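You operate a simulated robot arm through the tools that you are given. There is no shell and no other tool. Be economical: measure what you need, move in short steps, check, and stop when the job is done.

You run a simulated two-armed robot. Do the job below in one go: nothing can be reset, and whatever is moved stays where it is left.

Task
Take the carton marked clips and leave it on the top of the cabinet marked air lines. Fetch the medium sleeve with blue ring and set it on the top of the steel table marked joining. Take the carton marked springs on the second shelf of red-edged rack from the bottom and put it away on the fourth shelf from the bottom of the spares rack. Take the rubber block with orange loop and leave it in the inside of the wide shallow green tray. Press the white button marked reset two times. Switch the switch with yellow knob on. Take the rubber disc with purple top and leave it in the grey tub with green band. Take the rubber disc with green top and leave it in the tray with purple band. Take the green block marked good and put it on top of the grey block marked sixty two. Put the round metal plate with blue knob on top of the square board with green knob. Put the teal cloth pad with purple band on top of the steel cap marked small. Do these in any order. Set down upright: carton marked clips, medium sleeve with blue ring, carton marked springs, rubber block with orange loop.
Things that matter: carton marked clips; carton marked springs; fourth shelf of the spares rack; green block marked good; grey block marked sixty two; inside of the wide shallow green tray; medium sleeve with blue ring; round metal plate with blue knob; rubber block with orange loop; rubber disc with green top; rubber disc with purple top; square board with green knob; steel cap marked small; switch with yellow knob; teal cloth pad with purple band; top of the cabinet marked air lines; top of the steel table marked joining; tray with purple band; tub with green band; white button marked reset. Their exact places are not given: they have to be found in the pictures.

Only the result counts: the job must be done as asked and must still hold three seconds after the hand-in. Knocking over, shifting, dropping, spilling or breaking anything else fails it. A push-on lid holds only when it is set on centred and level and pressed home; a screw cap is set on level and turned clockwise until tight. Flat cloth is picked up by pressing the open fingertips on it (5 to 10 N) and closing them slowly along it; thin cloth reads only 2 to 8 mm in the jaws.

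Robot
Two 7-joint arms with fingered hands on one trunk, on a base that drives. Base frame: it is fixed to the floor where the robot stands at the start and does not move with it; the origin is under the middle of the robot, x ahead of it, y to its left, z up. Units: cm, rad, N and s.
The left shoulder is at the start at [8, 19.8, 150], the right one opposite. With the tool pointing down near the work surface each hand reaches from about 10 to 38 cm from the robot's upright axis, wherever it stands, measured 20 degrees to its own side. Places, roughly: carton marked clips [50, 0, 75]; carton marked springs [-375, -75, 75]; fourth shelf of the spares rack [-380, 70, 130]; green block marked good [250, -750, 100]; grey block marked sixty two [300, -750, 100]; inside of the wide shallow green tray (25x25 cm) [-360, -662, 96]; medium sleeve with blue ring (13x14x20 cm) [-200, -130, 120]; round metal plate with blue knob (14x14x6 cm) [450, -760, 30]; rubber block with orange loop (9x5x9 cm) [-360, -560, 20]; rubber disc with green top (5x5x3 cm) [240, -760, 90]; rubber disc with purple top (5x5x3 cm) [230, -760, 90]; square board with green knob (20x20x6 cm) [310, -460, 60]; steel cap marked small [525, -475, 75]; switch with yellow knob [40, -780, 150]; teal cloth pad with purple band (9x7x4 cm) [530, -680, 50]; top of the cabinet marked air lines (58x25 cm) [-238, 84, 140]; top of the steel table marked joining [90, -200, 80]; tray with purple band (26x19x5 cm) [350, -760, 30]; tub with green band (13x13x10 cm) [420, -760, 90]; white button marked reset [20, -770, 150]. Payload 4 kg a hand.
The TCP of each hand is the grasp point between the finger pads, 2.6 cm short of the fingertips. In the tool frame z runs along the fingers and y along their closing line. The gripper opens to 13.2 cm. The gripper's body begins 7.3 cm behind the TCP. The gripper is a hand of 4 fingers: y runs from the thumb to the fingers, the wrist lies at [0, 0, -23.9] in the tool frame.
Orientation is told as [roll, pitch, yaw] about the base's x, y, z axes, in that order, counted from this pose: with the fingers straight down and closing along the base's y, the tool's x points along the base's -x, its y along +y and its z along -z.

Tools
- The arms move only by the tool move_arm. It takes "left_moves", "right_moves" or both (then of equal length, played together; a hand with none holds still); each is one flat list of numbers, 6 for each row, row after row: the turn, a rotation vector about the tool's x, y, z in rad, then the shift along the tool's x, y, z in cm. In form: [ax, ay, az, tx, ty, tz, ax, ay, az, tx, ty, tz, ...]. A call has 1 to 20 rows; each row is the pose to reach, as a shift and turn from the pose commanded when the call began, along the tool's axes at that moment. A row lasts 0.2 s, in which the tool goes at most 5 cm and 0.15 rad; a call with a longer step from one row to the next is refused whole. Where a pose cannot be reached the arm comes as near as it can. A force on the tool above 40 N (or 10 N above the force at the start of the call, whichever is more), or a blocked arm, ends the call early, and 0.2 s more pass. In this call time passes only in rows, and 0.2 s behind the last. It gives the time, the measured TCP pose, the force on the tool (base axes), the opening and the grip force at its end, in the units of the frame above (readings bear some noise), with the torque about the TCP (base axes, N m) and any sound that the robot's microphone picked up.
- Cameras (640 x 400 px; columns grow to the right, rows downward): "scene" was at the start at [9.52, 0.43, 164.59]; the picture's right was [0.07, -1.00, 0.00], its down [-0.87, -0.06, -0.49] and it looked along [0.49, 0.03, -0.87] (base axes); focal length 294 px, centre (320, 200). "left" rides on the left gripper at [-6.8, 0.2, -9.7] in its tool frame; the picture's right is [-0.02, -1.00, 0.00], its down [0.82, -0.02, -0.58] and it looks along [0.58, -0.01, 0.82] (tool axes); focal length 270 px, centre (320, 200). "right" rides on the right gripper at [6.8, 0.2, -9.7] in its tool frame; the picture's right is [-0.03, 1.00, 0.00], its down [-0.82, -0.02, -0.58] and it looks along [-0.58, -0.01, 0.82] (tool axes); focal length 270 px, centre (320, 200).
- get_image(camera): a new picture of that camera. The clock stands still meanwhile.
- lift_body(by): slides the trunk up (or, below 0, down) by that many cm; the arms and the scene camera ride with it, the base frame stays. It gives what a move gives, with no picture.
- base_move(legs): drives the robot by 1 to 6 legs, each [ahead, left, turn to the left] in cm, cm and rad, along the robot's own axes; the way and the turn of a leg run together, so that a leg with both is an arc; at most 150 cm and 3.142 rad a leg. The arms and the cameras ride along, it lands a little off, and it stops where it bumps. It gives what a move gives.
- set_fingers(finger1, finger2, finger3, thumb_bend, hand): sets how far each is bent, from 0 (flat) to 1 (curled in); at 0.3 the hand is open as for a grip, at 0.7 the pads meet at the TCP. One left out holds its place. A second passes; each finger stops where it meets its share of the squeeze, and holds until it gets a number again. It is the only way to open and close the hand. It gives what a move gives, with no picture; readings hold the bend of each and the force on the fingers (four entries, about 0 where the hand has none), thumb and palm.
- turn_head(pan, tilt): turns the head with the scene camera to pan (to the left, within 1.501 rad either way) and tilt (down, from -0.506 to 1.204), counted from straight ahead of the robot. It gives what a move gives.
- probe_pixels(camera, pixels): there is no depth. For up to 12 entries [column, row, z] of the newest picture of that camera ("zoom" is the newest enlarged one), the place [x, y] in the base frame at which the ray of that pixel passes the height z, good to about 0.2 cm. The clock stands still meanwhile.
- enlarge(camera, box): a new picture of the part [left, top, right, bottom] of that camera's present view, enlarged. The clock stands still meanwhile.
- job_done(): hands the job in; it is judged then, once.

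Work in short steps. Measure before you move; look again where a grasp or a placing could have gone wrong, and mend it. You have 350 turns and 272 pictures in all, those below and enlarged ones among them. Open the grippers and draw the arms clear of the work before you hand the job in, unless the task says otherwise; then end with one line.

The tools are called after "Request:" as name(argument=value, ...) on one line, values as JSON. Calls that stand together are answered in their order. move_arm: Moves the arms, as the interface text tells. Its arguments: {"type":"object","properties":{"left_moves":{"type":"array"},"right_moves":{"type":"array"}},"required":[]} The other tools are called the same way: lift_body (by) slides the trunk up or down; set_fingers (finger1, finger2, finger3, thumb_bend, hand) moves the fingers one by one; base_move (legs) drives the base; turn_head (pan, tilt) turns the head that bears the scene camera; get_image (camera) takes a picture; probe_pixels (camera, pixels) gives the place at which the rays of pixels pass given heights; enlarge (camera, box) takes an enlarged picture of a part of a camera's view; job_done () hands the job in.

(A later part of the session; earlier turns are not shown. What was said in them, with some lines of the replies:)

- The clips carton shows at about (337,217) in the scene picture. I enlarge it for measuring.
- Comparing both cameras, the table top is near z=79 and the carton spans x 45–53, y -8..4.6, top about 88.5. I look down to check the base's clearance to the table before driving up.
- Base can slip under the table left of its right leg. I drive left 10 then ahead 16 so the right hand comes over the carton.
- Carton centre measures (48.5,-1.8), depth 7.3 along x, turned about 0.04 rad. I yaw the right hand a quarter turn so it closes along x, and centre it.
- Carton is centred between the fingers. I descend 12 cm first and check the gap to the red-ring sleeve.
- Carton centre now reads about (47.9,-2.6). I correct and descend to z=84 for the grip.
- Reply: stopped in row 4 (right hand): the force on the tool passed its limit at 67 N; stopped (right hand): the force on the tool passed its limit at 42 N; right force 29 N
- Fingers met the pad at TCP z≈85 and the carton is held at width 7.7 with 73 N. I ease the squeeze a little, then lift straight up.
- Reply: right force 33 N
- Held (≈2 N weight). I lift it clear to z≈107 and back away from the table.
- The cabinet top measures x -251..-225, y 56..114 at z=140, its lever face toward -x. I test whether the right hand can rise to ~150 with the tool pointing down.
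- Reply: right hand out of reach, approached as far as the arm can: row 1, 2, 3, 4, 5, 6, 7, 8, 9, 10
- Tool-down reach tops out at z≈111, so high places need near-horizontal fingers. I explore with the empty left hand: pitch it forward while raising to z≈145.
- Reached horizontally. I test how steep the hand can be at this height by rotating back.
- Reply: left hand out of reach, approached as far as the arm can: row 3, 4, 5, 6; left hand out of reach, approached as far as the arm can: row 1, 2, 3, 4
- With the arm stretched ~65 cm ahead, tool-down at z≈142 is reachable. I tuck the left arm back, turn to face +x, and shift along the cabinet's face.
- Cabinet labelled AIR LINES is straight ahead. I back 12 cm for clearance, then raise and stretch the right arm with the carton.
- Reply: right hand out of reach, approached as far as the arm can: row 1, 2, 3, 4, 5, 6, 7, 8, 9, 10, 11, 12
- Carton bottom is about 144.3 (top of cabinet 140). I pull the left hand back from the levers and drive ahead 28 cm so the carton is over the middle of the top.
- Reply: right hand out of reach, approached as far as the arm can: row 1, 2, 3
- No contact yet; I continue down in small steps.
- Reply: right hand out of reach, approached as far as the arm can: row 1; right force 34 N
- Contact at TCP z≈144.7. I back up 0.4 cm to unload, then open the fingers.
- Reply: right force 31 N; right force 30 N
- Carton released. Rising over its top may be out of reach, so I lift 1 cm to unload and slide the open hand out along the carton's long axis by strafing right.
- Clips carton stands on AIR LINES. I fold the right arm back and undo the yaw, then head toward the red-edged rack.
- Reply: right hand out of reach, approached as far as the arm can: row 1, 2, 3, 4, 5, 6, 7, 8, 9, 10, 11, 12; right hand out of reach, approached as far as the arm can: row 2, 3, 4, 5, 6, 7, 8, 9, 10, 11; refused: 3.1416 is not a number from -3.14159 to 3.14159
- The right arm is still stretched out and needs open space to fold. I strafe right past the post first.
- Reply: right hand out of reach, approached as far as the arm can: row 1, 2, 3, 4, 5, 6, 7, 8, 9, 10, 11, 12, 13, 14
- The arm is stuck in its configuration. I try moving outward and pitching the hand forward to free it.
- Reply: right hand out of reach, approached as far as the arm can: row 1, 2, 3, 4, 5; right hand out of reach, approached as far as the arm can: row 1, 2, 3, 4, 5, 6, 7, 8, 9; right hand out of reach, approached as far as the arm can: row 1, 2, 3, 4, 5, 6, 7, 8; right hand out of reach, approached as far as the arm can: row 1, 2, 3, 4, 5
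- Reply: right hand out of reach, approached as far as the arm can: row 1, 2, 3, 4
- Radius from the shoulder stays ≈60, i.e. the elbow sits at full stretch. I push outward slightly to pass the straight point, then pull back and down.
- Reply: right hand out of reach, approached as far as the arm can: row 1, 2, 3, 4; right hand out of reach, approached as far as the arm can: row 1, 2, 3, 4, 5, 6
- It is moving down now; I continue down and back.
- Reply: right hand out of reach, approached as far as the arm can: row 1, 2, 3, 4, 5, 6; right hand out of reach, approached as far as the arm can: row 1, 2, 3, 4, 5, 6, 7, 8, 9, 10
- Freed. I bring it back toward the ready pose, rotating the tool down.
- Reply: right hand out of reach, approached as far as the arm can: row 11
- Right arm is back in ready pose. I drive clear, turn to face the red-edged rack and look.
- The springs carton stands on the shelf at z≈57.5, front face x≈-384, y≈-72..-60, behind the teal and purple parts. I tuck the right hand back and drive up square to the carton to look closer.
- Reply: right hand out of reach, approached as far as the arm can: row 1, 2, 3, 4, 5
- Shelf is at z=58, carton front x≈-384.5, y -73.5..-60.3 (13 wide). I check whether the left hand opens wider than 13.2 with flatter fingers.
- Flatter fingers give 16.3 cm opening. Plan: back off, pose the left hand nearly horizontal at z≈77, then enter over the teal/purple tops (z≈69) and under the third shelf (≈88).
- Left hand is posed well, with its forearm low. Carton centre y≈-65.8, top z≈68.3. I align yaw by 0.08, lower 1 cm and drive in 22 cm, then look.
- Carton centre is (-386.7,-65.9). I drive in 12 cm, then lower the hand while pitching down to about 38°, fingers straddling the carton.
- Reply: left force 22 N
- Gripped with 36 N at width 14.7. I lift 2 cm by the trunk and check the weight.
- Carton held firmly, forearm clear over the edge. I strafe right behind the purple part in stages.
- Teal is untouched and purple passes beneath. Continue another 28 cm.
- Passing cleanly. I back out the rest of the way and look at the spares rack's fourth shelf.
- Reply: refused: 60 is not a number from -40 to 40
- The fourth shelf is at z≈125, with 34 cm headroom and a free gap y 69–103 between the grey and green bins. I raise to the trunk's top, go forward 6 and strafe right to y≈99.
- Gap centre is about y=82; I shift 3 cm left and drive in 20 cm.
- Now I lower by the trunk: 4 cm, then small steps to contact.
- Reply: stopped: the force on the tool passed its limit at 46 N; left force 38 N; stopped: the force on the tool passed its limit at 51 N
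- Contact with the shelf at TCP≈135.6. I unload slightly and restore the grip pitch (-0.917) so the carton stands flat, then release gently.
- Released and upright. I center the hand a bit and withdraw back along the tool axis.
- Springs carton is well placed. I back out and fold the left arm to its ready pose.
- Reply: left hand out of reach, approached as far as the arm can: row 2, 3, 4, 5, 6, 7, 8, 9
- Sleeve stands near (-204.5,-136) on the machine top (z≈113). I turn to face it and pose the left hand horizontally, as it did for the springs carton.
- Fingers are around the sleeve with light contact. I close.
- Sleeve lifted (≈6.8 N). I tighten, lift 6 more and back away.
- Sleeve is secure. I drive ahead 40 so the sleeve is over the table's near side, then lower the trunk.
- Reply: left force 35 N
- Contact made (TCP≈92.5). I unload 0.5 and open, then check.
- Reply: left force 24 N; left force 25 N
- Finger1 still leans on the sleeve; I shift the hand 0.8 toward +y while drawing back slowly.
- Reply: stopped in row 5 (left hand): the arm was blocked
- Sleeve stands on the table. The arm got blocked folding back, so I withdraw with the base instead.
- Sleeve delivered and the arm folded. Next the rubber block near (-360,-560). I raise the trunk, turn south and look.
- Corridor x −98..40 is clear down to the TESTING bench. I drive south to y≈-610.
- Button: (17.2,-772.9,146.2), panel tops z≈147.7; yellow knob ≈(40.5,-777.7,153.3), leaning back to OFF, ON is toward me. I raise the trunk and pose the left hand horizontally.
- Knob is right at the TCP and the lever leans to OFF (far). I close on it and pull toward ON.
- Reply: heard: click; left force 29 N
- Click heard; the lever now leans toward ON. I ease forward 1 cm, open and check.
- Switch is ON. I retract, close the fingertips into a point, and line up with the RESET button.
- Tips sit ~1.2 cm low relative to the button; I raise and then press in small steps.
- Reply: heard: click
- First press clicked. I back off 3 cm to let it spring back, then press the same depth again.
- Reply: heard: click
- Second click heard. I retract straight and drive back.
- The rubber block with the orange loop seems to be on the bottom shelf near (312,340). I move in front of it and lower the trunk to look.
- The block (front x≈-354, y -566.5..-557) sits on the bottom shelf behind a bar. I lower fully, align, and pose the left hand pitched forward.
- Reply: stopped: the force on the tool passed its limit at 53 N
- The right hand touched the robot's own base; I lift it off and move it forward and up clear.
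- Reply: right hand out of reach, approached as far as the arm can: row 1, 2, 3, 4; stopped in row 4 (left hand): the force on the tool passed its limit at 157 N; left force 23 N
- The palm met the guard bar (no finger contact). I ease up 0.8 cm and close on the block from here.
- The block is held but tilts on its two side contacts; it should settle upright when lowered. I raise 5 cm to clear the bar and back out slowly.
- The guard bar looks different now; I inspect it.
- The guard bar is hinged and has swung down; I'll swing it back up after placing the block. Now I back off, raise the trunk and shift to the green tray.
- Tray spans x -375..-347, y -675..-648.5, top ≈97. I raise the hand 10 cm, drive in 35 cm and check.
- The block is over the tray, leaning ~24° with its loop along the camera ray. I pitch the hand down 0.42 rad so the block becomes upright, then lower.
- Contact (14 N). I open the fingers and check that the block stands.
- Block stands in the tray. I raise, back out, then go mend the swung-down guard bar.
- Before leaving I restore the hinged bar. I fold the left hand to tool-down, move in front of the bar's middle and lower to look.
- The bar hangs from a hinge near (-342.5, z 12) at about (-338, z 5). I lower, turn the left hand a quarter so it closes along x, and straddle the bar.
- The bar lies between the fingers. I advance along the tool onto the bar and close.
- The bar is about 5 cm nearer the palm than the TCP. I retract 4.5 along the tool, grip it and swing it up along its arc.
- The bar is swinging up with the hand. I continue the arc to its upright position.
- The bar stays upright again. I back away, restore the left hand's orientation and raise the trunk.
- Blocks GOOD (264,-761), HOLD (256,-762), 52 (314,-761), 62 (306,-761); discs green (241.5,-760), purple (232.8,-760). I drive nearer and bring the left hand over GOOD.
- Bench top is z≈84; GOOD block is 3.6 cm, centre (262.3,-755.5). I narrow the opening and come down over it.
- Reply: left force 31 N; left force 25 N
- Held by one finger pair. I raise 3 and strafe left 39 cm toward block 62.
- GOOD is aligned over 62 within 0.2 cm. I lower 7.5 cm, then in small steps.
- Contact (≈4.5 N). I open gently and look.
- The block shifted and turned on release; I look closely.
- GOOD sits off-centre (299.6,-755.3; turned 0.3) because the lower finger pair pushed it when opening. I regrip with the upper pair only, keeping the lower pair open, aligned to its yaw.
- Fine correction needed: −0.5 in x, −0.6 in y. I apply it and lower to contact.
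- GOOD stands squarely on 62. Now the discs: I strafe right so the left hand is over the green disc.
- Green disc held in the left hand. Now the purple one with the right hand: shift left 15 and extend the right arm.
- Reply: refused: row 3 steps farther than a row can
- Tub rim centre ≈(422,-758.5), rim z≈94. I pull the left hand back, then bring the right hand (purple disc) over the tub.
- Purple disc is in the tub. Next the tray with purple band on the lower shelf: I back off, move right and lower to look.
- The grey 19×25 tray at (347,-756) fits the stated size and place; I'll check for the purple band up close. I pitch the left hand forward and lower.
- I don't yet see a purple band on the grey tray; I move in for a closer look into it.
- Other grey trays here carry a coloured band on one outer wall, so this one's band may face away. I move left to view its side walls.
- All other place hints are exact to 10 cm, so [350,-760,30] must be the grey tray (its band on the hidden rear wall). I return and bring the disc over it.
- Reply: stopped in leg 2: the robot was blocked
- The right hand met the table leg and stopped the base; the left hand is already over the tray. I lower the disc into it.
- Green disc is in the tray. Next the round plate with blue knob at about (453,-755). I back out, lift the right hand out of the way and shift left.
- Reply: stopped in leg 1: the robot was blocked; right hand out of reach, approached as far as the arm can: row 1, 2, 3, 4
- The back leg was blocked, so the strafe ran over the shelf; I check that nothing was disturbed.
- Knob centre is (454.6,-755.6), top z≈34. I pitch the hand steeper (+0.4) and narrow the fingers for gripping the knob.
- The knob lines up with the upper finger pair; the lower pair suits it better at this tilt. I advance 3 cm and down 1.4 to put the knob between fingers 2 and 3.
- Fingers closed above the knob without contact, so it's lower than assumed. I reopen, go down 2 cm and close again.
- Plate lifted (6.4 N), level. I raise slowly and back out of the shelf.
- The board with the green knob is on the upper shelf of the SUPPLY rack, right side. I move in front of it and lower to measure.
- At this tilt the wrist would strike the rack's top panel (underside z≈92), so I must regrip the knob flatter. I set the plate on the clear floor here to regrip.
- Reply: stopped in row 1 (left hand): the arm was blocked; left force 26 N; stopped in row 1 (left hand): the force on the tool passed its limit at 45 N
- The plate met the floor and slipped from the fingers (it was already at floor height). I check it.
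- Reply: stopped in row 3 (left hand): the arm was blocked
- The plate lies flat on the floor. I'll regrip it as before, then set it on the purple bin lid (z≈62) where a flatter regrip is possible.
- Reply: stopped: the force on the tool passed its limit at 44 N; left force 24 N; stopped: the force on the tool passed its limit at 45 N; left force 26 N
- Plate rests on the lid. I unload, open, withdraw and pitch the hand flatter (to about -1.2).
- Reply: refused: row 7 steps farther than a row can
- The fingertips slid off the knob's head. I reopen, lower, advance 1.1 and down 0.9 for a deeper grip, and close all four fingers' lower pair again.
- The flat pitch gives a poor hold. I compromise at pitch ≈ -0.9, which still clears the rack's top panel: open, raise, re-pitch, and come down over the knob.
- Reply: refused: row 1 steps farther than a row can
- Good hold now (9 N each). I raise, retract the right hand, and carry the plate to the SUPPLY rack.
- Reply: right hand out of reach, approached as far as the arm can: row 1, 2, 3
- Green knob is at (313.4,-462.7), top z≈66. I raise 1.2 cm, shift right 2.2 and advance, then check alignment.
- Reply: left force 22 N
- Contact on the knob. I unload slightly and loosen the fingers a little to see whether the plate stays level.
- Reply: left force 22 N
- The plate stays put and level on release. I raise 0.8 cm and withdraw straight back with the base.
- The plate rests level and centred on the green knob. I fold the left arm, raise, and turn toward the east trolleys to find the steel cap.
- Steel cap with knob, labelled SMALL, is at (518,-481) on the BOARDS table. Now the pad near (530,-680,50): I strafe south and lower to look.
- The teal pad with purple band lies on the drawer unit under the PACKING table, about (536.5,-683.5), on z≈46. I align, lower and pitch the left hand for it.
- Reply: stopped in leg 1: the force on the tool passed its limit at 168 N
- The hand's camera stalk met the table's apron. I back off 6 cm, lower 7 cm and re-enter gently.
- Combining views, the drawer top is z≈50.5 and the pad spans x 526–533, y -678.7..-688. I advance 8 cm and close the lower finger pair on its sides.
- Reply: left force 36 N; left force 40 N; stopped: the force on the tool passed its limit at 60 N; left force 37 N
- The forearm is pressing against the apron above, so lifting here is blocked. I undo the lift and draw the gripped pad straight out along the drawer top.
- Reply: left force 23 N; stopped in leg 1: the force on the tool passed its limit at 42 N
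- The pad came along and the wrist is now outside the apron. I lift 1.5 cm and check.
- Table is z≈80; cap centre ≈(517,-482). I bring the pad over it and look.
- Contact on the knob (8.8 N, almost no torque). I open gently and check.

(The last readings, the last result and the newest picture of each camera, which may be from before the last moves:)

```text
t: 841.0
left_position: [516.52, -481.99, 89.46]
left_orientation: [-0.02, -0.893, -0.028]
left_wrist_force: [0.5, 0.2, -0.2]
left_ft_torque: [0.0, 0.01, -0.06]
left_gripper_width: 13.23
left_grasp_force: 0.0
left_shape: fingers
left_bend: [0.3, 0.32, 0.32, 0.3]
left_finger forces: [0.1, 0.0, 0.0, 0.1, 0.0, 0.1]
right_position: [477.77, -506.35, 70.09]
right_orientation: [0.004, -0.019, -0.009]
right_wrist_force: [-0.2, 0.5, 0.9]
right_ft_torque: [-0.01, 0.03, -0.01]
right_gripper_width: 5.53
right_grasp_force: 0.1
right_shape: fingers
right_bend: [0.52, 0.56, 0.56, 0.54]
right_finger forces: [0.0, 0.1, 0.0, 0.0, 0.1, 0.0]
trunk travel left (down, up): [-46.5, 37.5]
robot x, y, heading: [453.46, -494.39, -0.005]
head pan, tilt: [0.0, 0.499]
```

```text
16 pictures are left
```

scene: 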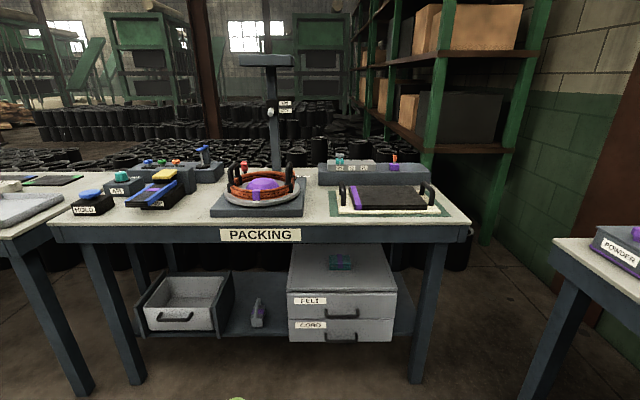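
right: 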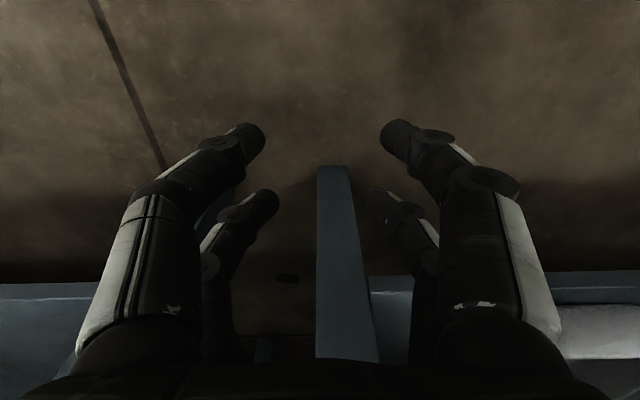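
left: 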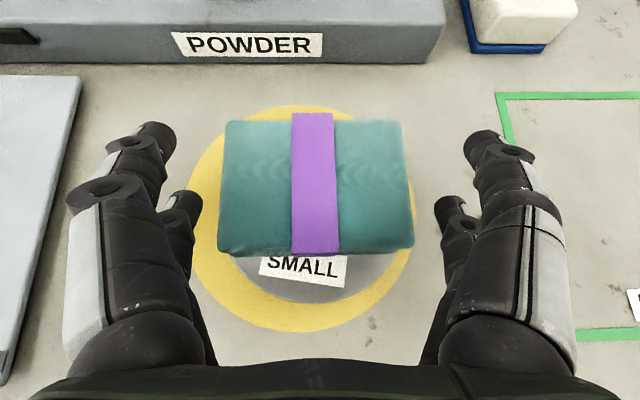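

The pad sits level on the cap. I withdraw back along the tool axis and inspect.

Request:
move_arm(left_moves=[0, 0, 0, 0, 0, -2, 0, 0, 0, 0, 0, -5, 0, 0, 0, 0, 0, -9, 0, 0, 0, 0, 0, -13])

Request:
base_move(legs=[[-35, 0, 0]])

Request:
enlarge(camera="scene", box=[200, 130, 460, 330])

```text
t: 842.0
left_position: [506.35, -481.43, 97.8]
left_orientation: [-0.02, -0.893, -0.029]
left_wrist_force: [-0.3, 0.5, 0.1]
left_ft_torque: [0.01, 0.0, 0.01]
left_gripper_width: 13.25
left_grasp_force: 0.1
left_shape: fingers
left_bend: [0.3, 0.32, 0.32, 0.3]
left_finger forces: [0.0, 0.0, 0.0, 0.0, 0.1, 0.1]
right_position: [477.64, -506.19, 70.05]
right_orientation: [0.003, -0.02, -0.009]
right_wrist_force: [-0.4, 0.5, 0.4]
right_ft_torque: [-0.01, 0.0, 0.0]
right_gripper_width: 5.5
right_grasp_force: 0.1
right_shape: fingers
right_bend: [0.52, 0.56, 0.56, 0.54]
right_finger forces: [0.0, 0.1, 0.0, 0.0, 0.1, 0.0]
trunk travel left (down, up): [-46.5, 37.5]
robot x, y, heading: [453.92, -494.13, -0.009]
head pan, tilt: [0.0, 0.499]
```

```text
t: 844.3
left_position: [471.54, -481.19, 97.61]
left_orientation: [-0.019, -0.893, -0.025]
left_wrist_force: [0.3, 0.8, -0.1]
left_ft_torque: [0.04, 0.01, -0.01]
left_gripper_width: 13.25
left_grasp_force: 0.1
left_shape: fingers
left_bend: [0.3, 0.32, 0.32, 0.3]
left_finger forces: [0.0, 0.0, 0.0, 0.0, 0.0, 0.0]
right_position: [442.98, -506.03, 69.95]
right_orientation: [0.004, -0.018, -0.011]
right_wrist_force: [-0.5, 0.2, -0.3]
right_ft_torque: [0.01, 0.02, -0.01]
right_gripper_width: 5.53
right_grasp_force: 0.1
right_shape: fingers
right_bend: [0.52, 0.56, 0.56, 0.54]
right_finger forces: [0.1, 0.1, 0.0, 0.0, 0.0, 0.0]
trunk travel left (down, up): [-46.5, 37.5]
robot x, y, heading: [418.62, -493.51, -0.008]
head pan, tilt: [0.0, 0.499]
```

```text
2.00 times, centred on (330, 230) of scene
```

zoom: 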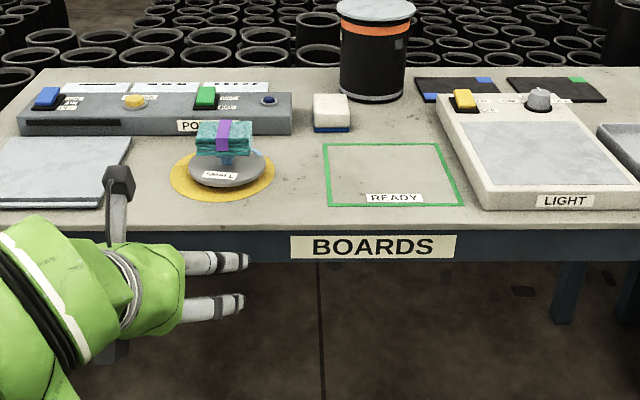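

The pad rests on the SMALL cap. All jobs are done; I open both hands fully, clear of the work, and hand in.

Request:
set_fingers(hand="right", finger1=0.3, finger2=0.3, finger3=0.3, thumb_bend=0.3)

Request:
set_fingers(hand="left", finger1=0.3, finger2=0.3, finger3=0.3, thumb_bend=0.3)

Request:
job_done()

```text
t: 845.3
left_position: [471.63, -481.18, 97.62]
left_orientation: [-0.021, -0.894, -0.026]
left_wrist_force: [1.0, -1.1, -0.1]
left_ft_torque: [-0.01, -0.02, 0.0]
left_gripper_width: 13.27
left_grasp_force: 0.0
left_shape: fingers
left_bend: [0.3, 0.32, 0.32, 0.3]
left_finger forces: [0.1, 0.0, 0.1, 0.0, 0.1, 0.0]
right_position: [442.89, -506.01, 70.03]
right_orientation: [0.003, -0.017, -0.008]
right_wrist_force: [0.7, -0.1, 0.1]
right_ft_torque: [-0.01, -0.04, 0.03]
right_gripper_width: 13.26
right_grasp_force: 0.0
right_shape: fingers
right_bend: [0.3, 0.3, 0.3, 0.3]
right_finger forces: [0.1, 0.0, 0.0, 0.0, 0.0, 0.0]
trunk travel left (down, up): [-46.5, 37.5]
robot x, y, heading: [419.08, -493.68, -0.002]
head pan, tilt: [0.0, 0.499]
```

```text
t: 846.3
left_position: [471.64, -481.1, 97.6]
left_orientation: [-0.021, -0.894, -0.024]
left_wrist_force: [0.1, -0.5, 0.1]
left_ft_torque: [-0.04, 0.02, -0.02]
left_gripper_width: 13.23
left_grasp_force: 0.1
left_shape: fingers
left_bend: [0.3, 0.3, 0.3, 0.3]
left_finger forces: [0.1, 0.1, 0.0, 0.1, 0.0, 0.1]
right_position: [442.87, -505.86, 69.94]
right_orientation: [0.003, -0.017, -0.009]
right_wrist_force: [0.0, -0.3, 0.3]
right_ft_torque: [0.03, -0.02, 0.01]
right_gripper_width: 13.27
right_grasp_force: 0.0
right_shape: fingers
right_bend: [0.3, 0.3, 0.3, 0.3]
right_finger forces: [0.1, 0.0, 0.0, 0.0, 0.0, 0.0]
trunk travel left (down, up): [-46.5, 37.5]
robot x, y, heading: [418.95, -493.73, -0.004]
head pan, tilt: [0.0, 0.499]
```

```text
The job is handed in.
```

All eleven jobs were carried out and handed in, but one target is unconfirmed: I never saw a purple band on the grey tray holding the green disc and chose it by place and size. On the way I knocked down a hinged shelf bar and swung it back up, bumped table legs and an apron, and used the floor and the purple bin lid to regrip the plate.
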